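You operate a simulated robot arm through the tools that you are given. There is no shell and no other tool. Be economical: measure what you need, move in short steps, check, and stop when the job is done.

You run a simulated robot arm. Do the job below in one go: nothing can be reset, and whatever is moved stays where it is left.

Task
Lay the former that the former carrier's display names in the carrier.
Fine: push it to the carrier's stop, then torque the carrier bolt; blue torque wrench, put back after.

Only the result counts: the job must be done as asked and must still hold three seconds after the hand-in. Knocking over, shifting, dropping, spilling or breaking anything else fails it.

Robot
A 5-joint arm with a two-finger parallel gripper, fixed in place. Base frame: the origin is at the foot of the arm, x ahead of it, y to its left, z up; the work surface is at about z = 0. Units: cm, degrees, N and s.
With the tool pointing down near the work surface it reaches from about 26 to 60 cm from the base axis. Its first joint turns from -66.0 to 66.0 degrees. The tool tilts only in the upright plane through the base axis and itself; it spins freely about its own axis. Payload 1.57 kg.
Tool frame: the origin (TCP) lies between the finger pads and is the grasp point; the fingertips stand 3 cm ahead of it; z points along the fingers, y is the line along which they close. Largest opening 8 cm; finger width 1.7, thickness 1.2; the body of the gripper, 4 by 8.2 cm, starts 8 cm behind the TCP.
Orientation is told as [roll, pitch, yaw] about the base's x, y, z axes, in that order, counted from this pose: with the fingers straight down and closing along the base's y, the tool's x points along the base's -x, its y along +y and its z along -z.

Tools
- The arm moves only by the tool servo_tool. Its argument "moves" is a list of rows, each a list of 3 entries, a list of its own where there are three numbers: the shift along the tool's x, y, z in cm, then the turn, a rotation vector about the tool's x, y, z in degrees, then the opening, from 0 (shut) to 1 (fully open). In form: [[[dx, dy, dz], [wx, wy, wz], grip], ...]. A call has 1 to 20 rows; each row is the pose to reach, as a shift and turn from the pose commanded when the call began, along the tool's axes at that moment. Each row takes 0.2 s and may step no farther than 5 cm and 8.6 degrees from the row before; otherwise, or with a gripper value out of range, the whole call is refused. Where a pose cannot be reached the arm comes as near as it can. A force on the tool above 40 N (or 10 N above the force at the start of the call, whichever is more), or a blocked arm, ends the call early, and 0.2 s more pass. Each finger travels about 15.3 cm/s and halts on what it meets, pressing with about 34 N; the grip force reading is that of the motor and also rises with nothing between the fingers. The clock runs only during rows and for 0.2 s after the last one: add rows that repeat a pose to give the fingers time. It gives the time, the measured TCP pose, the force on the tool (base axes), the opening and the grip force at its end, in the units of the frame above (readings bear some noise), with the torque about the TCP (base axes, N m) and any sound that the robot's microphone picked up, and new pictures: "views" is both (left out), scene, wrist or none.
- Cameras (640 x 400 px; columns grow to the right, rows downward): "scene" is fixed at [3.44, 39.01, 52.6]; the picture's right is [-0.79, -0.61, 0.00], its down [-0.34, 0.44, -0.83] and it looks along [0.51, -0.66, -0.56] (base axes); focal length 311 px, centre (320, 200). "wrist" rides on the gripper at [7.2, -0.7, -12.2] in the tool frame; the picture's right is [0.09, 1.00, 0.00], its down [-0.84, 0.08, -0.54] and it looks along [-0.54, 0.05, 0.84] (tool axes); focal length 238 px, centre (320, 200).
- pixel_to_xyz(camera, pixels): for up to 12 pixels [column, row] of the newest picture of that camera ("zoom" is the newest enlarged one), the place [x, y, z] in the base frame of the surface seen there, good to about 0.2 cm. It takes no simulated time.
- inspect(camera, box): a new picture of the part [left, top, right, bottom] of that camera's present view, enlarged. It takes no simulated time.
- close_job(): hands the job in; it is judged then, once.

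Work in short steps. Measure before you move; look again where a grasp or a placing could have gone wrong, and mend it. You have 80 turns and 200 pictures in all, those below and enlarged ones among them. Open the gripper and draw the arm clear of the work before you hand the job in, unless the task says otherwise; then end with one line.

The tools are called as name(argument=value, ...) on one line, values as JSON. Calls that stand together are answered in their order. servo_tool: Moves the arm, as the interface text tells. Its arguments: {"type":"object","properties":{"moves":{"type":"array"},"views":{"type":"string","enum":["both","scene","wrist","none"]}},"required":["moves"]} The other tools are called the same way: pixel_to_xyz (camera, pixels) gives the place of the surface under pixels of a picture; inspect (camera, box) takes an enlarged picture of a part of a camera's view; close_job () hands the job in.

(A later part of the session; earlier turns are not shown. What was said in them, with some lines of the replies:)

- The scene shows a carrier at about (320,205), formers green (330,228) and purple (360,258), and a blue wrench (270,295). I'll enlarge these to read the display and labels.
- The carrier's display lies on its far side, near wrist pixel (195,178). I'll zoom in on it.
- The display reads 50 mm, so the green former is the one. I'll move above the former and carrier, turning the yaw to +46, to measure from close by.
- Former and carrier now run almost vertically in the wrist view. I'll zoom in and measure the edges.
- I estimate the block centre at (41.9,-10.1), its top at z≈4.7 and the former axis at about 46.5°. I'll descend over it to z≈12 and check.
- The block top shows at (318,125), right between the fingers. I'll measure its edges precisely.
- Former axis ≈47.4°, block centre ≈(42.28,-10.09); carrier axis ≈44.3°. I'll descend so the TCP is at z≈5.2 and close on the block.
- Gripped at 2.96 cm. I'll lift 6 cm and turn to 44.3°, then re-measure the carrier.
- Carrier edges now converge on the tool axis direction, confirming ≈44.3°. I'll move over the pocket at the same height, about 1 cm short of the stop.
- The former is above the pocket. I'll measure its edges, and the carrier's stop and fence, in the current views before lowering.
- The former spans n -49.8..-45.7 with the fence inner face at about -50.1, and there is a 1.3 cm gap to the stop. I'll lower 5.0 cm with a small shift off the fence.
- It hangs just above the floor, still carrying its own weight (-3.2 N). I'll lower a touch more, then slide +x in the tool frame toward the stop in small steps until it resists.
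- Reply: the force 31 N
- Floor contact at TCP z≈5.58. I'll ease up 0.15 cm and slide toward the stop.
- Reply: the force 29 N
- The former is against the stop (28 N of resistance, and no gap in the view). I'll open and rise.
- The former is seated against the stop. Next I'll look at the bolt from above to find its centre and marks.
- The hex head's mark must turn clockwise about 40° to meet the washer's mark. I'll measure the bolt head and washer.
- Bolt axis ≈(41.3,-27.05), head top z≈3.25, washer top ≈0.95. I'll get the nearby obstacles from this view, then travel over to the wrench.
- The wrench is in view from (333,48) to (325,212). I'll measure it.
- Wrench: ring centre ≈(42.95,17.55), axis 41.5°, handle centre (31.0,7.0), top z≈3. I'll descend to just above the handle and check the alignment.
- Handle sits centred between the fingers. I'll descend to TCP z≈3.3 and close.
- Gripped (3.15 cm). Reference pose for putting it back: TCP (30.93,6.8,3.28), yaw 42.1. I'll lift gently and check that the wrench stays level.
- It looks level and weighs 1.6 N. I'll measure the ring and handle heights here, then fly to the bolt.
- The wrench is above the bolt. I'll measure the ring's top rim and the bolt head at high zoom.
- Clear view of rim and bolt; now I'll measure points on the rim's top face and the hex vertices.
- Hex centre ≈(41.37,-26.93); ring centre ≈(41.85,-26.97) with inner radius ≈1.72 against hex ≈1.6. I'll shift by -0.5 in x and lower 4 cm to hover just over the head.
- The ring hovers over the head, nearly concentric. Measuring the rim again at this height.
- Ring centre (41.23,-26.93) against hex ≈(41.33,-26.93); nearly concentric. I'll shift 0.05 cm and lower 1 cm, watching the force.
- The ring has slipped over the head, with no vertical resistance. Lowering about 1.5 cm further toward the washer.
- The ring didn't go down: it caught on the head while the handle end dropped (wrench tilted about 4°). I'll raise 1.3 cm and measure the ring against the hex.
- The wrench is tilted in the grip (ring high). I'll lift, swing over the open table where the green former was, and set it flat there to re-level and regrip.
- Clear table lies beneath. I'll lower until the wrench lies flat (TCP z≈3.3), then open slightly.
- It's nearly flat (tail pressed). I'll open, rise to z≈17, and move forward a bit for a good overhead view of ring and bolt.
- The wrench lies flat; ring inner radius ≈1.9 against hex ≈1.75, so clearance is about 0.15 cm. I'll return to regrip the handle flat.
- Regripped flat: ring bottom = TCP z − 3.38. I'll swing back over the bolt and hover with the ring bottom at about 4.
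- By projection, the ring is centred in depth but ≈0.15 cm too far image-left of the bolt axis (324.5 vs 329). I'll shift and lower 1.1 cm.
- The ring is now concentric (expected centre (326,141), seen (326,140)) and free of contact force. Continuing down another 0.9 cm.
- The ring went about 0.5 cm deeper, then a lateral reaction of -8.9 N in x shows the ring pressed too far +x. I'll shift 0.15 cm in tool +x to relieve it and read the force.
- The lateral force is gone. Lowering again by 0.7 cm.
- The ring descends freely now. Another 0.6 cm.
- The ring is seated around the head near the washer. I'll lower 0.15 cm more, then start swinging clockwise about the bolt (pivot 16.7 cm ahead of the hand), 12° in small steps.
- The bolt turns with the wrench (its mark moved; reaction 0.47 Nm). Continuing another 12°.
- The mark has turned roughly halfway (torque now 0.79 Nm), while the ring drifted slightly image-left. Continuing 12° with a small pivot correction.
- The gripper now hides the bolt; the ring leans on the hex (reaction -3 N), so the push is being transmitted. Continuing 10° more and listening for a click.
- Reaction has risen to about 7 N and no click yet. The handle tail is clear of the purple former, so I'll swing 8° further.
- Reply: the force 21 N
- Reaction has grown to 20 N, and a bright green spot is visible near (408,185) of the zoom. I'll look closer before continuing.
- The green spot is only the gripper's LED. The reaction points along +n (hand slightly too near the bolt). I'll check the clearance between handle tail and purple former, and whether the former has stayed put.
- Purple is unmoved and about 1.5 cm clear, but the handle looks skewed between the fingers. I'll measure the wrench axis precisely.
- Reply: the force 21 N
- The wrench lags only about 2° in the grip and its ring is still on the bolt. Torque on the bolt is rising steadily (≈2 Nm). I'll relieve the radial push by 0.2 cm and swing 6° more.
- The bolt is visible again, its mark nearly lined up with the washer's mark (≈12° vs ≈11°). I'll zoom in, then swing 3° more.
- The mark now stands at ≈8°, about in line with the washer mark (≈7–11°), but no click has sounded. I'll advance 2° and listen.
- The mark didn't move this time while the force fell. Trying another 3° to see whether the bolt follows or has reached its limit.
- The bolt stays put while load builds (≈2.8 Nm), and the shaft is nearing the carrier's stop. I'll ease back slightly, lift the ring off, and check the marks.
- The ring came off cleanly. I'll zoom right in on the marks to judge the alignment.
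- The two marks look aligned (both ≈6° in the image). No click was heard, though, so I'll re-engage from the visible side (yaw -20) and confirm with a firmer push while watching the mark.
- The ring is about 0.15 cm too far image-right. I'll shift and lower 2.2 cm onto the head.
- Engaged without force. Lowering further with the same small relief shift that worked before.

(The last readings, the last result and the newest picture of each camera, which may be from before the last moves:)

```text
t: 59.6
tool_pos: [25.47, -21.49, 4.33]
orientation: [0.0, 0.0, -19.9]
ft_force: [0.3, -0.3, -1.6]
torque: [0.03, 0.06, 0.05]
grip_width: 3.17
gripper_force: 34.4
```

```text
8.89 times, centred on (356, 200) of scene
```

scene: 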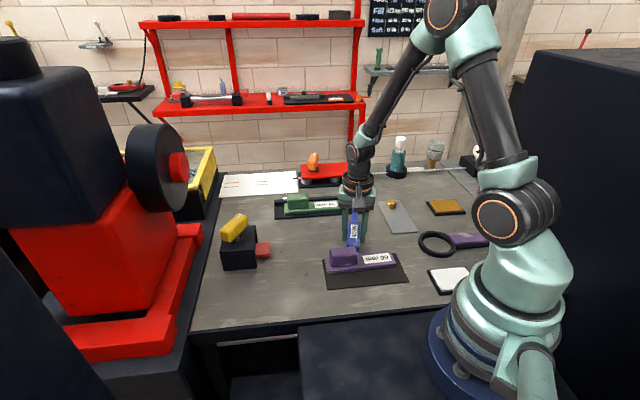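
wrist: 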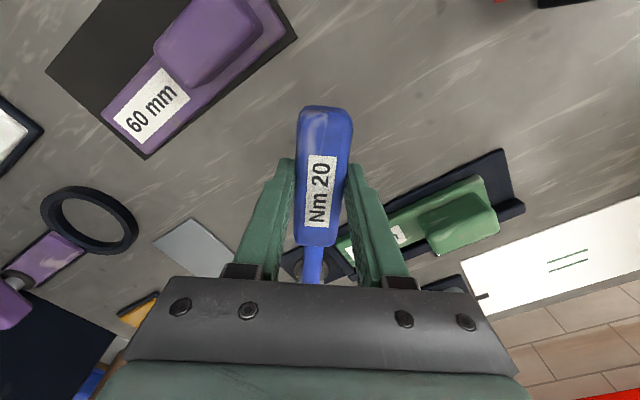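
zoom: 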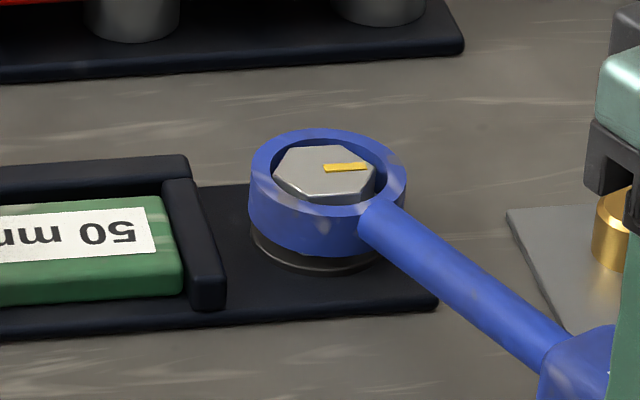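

Fully over the head. Lowering 0.2 cm more and swinging 10° clockwise, watching mark, force and sound.

servo_tool(moves=[[[0, 0, 0.2], [0, 0, 0], 0.1], [[-0.01, 0.58, 0.2], [0, 0, 2], 0.1], [[-0.04, 1.17, 0.2], [0, 0, 4], 0.1], [[-0.09, 1.75, 0.2], [0, 0, 6], 0.1], [[-0.16, 2.33, 0.2], [0, 0, 8], 0.1], [[-0.25, 2.9, 0.2], [0, 0, 10], 0.1], [[-0.25, 2.9, 0.2], [0, 0, 10], 0.1]], views="none")

inspect(camera="scene", box=[332, 178, 380, 223])

```text
t: 61.2
tool_pos: [26.69, -18.8, 4.23]
orientation: [0.0, 0.1, -30.1]
ft_force: [-5.3, -6.9, -2.8]
torque: [-0.11, 0.16, 0.51]
grip_width: 3.19
gripper_force: 34.0
```

```text
8.89 times, centred on (356, 200) of scene
```

zoom: 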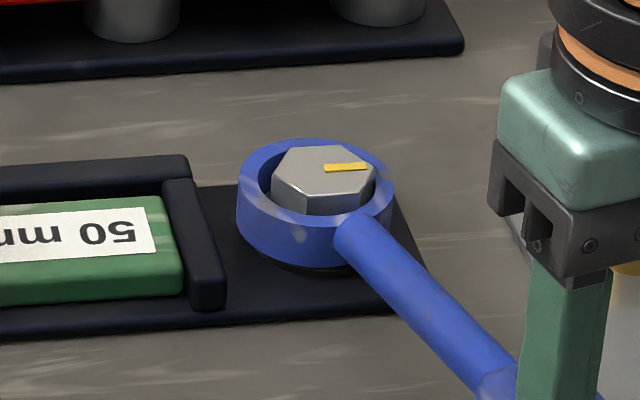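

The mark hasn't moved though ≈2 Nm is applied; earlier it turned under much less. Pushing 4° further for a firmer torque.

servo_tool(moves=[[[0, 0.29, 0], [0, 0, 1], 0.1], [[-0.01, 0.58, 0], [0, 0, 2], 0.1], [[-0.02, 0.88, 0], [0, 0, 3], 0.1], [[-0.04, 1.17, 0], [0, 0, 4], 0.1], [[-0.04, 1.17, 0], [0, 0, 4], 0.1]], views="none")

inspect(camera="scene", box=[332, 178, 380, 223])

```text
t: 62.4
tool_pos: [27.46, -17.88, 4.17]
orientation: [0.0, 0.1, -34.0]
ft_force: [-8.5, -6.6, -0.9]
torque: [-0.27, 0.01, 0.58]
grip_width: 3.16
gripper_force: 33.2
```

```text
8.89 times, centred on (356, 200) of scene
```

zoom: 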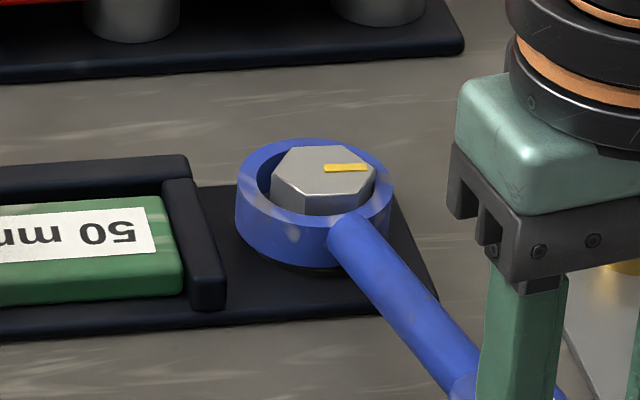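

The ring is slipping round the head at ≈2.2 Nm. I'll compare the mark at high zoom with the previous picture.

inspect(camera="scene", box=[345, 190, 369, 212])

```text
16.00 times, centred on (357, 201) of scene
```

zoom: 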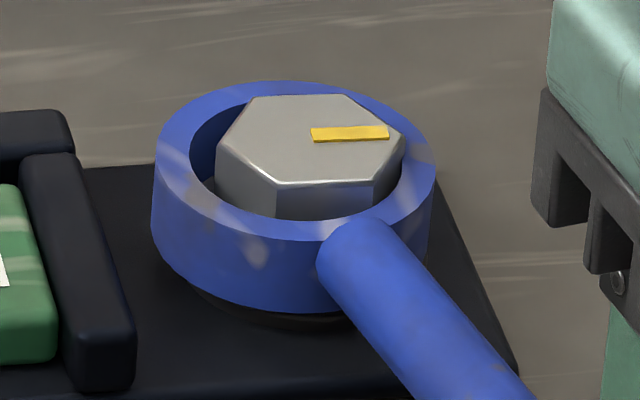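

The mark has held (within ≈1°) and is aligned, so the bolt is tight. I'll ease off and lift the wrench clear.

servo_tool(moves=[[[0, -0.25, 0], [0, 0, 0], 0.1], [[0, -0.25, -0.8], [0, 0, 0], 0.1], [[0, -0.25, -1.6], [0, 0, 0], 0.1], [[0, -0.25, -2.6], [0, 0, 0], 0.1], [[0, -0.25, -3.8], [0, 0, 0], 0.1], [[0, -0.25, -7], [0, 0, 0], 0.1], [[0, -0.25, -10], [0, 0, 0], 0.1], [[0, -0.25, -13], [0, 0, 0], 0.1], [[0, -0.25, -13], [0, 0, 0], 0.1]], views="both")

inspect(camera="scene", box=[345, 190, 369, 212])

```text
t: 64.4
tool_pos: [27.25, -18.04, 17.18]
orientation: [0.0, 0.0, -34.1]
ft_force: [0.3, 0.1, -1.8]
torque: [0.06, 0.06, -0.02]
grip_width: 3.15
gripper_force: 33.7
```

scene: 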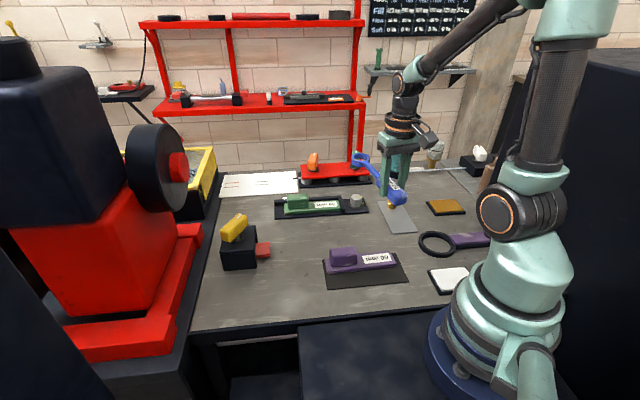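
wrist: 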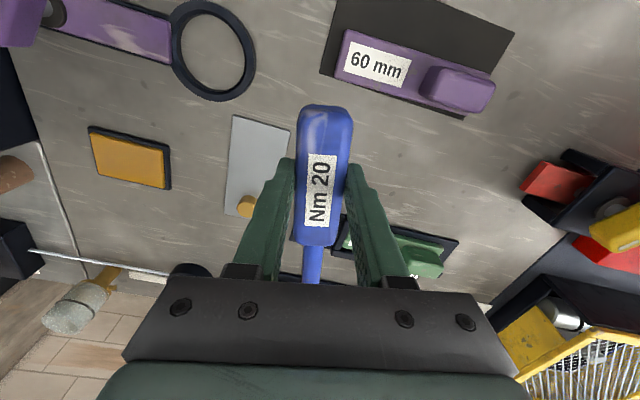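

```text
16.00 times, centred on (357, 201) of scene
```

zoom: 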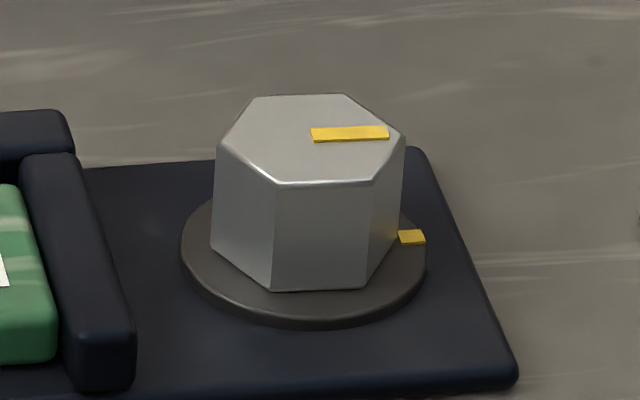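

The marks are parallel and aligned. Now I'll swing the wrench back over its original resting place.

servo_tool(moves=[[[1.2, 2.5, 0], [0, 0, -8.4], 0.1], [[2.4, 5.0, 0], [0, 0, -16.9], 0.1], [[3.6, 7.5, 0], [0, 0, -25.4], 0.1], [[4.8, 10.1, 0], [0, 0, -33.9], 0.1], [[6, 12.6, 0], [0, 0, -42.3], 0.1], [[7.2, 15.1, 0], [0, 0, -50.8], 0.1], [[8.5, 17.6, 0], [0, 0, -59.3], 0.1], [[9.7, 20.1, 0], [0, 0, -67.7], 0.1], [[10.89, 22.63, 0], [0, 0, -76.2], 0.1], [[10.89, 22.63, 4], [0, 0, -76.2], 0.1], [[10.89, 22.63, 8], [0, 0, -76.2], 0.1], [[10.89, 22.63, 8], [0, 0, -76.2], 0.1]], views="both")

inspect(camera="scene", box=[200, 210, 420, 348])

```text
t: 67.0
tool_pos: [30.81, 6.76, 9.15]
orientation: [0.0, 0.0, 42.2]
ft_force: [-0.3, 0.5, -2.3]
torque: [-0.04, 0.07, 0.03]
grip_width: 3.13
gripper_force: 34.4
```

scene: 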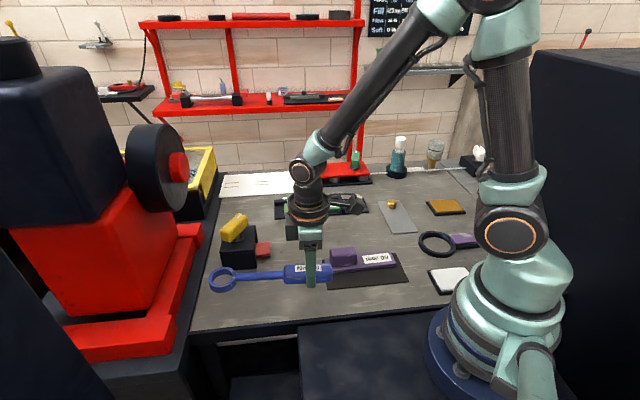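
wrist: 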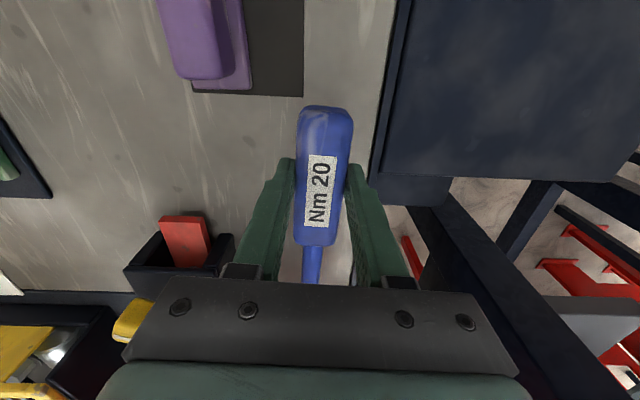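

```text
2.90 times, centred on (310, 279) of scene
```

zoom: 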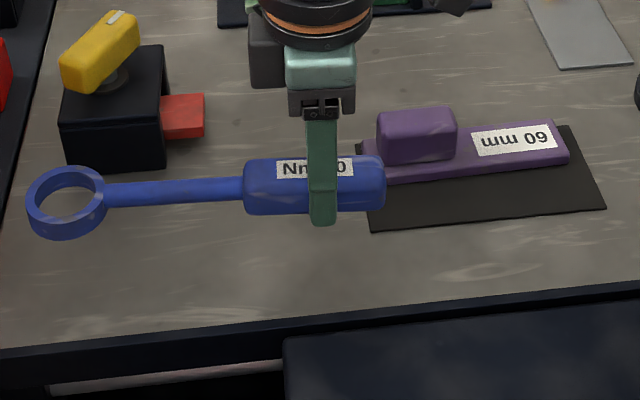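

Positioned over the original spot. Lowering until it lies flat (TCP z≈3.35).

servo_tool(moves=[[[0, 0, 2.5], [0, 0, 0], 0.1], [[0, 0, 4.5], [0, 0, 0], 0.1], [[0, 0, 5.2], [0, 0, 0], 0.1], [[0, 0, 5.6], [0, 0, 0], 0.1], [[0, 0, 5.75], [0, 0, 0], 0.1], [[0, 0, 5.75], [0, 0, 0], 0.1]], views="none")

inspect(camera="scene", box=[200, 210, 420, 348])

```text
t: 68.4
tool_pos: [30.92, 6.66, 3.33]
orientation: [0.0, 0.0, 42.2]
ft_force: [-3.5, -0.5, 16.7]
torque: [-0.61, 0.69, -0.05]
grip_width: 3.13
gripper_force: 34.2
```

```text
2.90 times, centred on (310, 279) of scene
```

zoom: 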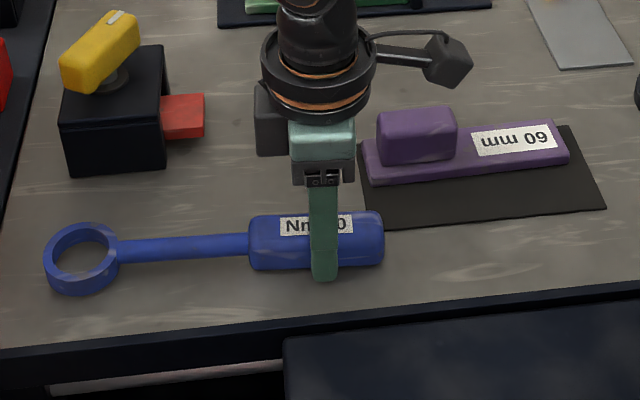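

The wrench sits where it was originally, to within about 1–2 px. I'll open and rise.

servo_tool(moves=[[[0, 0, 0], [0, 0, 0], 0.5], [[0, 0, 0], [0, 0, 0], 0.7], [[0, 0, -2], [0, 0, 0], 0.7], [[0, 0, -6], [0, 0, 0], 0.7], [[0, 0, -10], [0, 0, 0], 1], [[0, 0, -14], [0, 0, 0], 1], [[0, 0, -14], [0, 0, 0], 1]], views="both")

inspect(camera="scene", box=[200, 210, 420, 348])

```text
t: 70.0
tool_pos: [30.83, 6.72, 17.51]
orientation: [0.1, 0.0, 42.1]
ft_force: [-0.5, 0.4, -0.6]
torque: [-0.01, -0.01, 0.03]
grip_width: 8.01
gripper_force: 0.0
```

scene: 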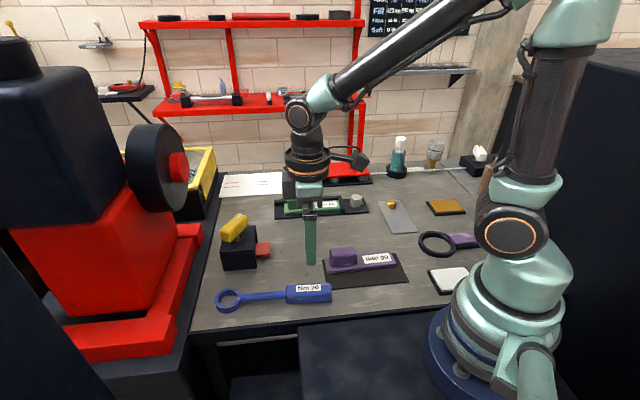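
wrist: 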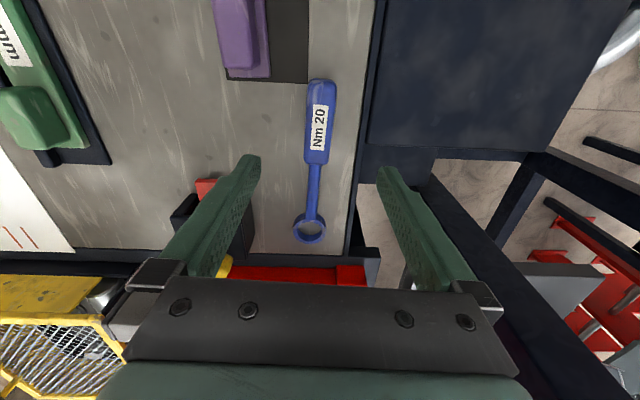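

```text
2.90 times, centred on (310, 279) of scene
```

zoom: 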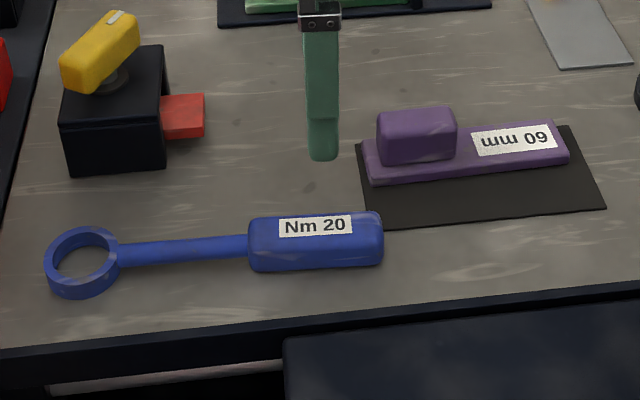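

The wrench is back in place. I'll go over the bolt for an overhead check of marks and former.

servo_tool(moves=[[[1.9, -3.8, -1], [0, 0, 0], 1], [[3.8, -7.6, -2], [0, 0, 0], 1], [[5.7, -11.4, -2], [0, 0, 0], 1], [[7.6, -15.2, -2], [0, 0, 0], 1], [[9.4, -19, -2], [0, 0, 0], 1], [[11.3, -22.8, -1], [0, 0, 0], 1], [[13.2, -26.6, 0], [0, 0, -1], 1], [[15.1, -30.4, 1], [0, 0, -2.2], 1], [[15.1, -30.4, 1], [0, 0, -2.2], 1]], views="wrist")

inspect(camera="wrist", box=[260, 85, 350, 141])

inspect(camera="wrist", box=[240, 140, 360, 280])

```text
t: 72.0
tool_pos: [40.07, -26.01, 16.43]
orientation: [0.0, 0.0, 44.4]
ft_force: [-0.2, -0.5, 0.5]
torque: [-0.01, 0.0, -0.01]
grip_width: 7.98
gripper_force: 0.1
```

wrist: 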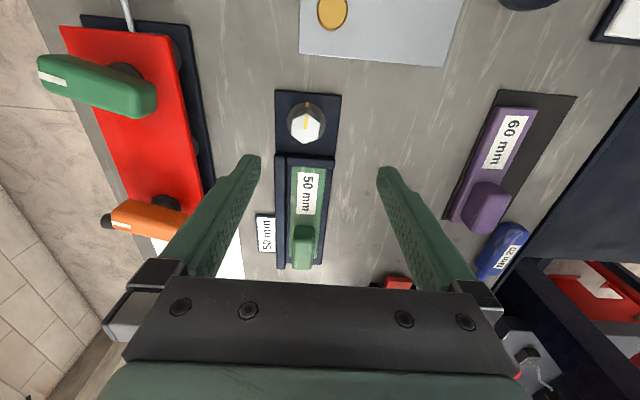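

```text
7.11 times, centred on (305, 113) of wrist
```

zoom: 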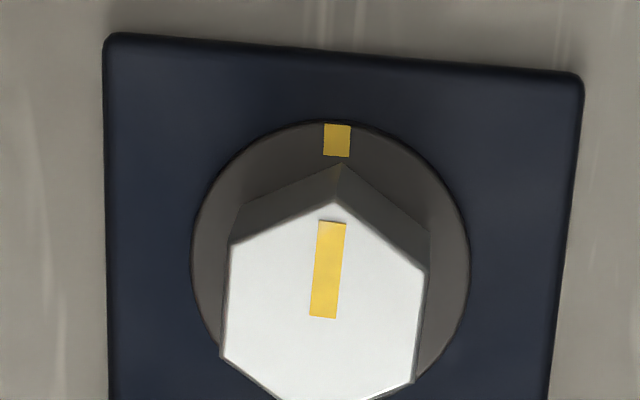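

```text
2.86 times, centred on (300, 210) of wrist
```

zoom: 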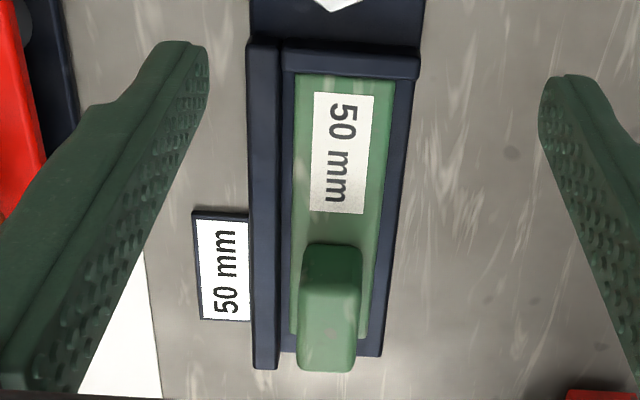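

Former is against the stop, and the bolt mark is in line with the washer mark (within ≈2–3°). I'll lift the open gripper clear before handing in.

servo_tool(moves=[[[0, 1, -4], [0, 0, 0], 1], [[0, 2, -8], [0, 0, 0], 1], [[0, 4, -12], [0, 0, 0], 1], [[0, 4, -12], [0, 0, 0], 1]], views="scene")

```text
t: 73.0
tool_pos: [37.26, -23.01, 28.29]
orientation: [-0.1, -0.1, 44.4]
ft_force: [0.3, -0.3, 0.1]
torque: [0.0, 0.0, -0.03]
grip_width: 8.01
gripper_force: 0.0
```

scene: 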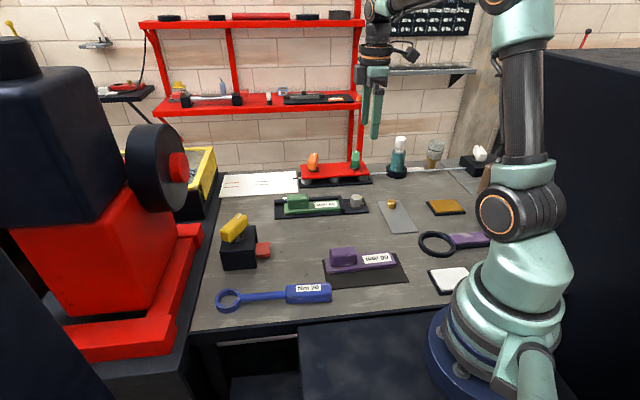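

There's a chart on the wall near (420,15). I'll read it before handing in, in case it sets out the torque procedure.

inspect(camera="scene", box=[365, 0, 480, 40])

```text
5.57 times, centred on (422, 20) of scene
```

zoom: 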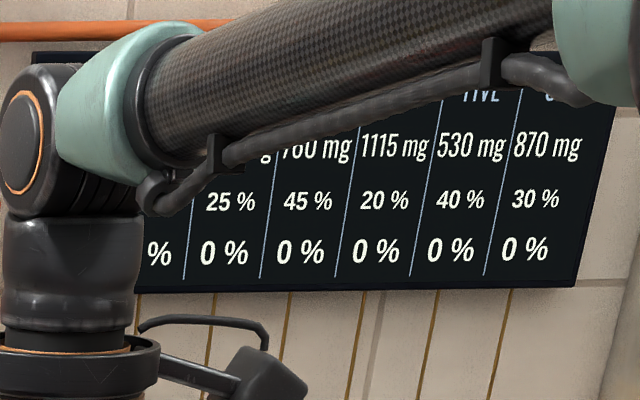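

The chart covers fills and percentages, so it has no bearing on this job. Everything is in place, so I'm handing in.

close_job()

```text
The job is handed in.
```

The 50 mm (green) former lies in the carrier against its stop, and the blue torque wrench is back where it was. The carrier bolt is turned until its mark meets the washer's (within about 3°), but I never heard the wrench click, so I can't confirm it reached full torque.
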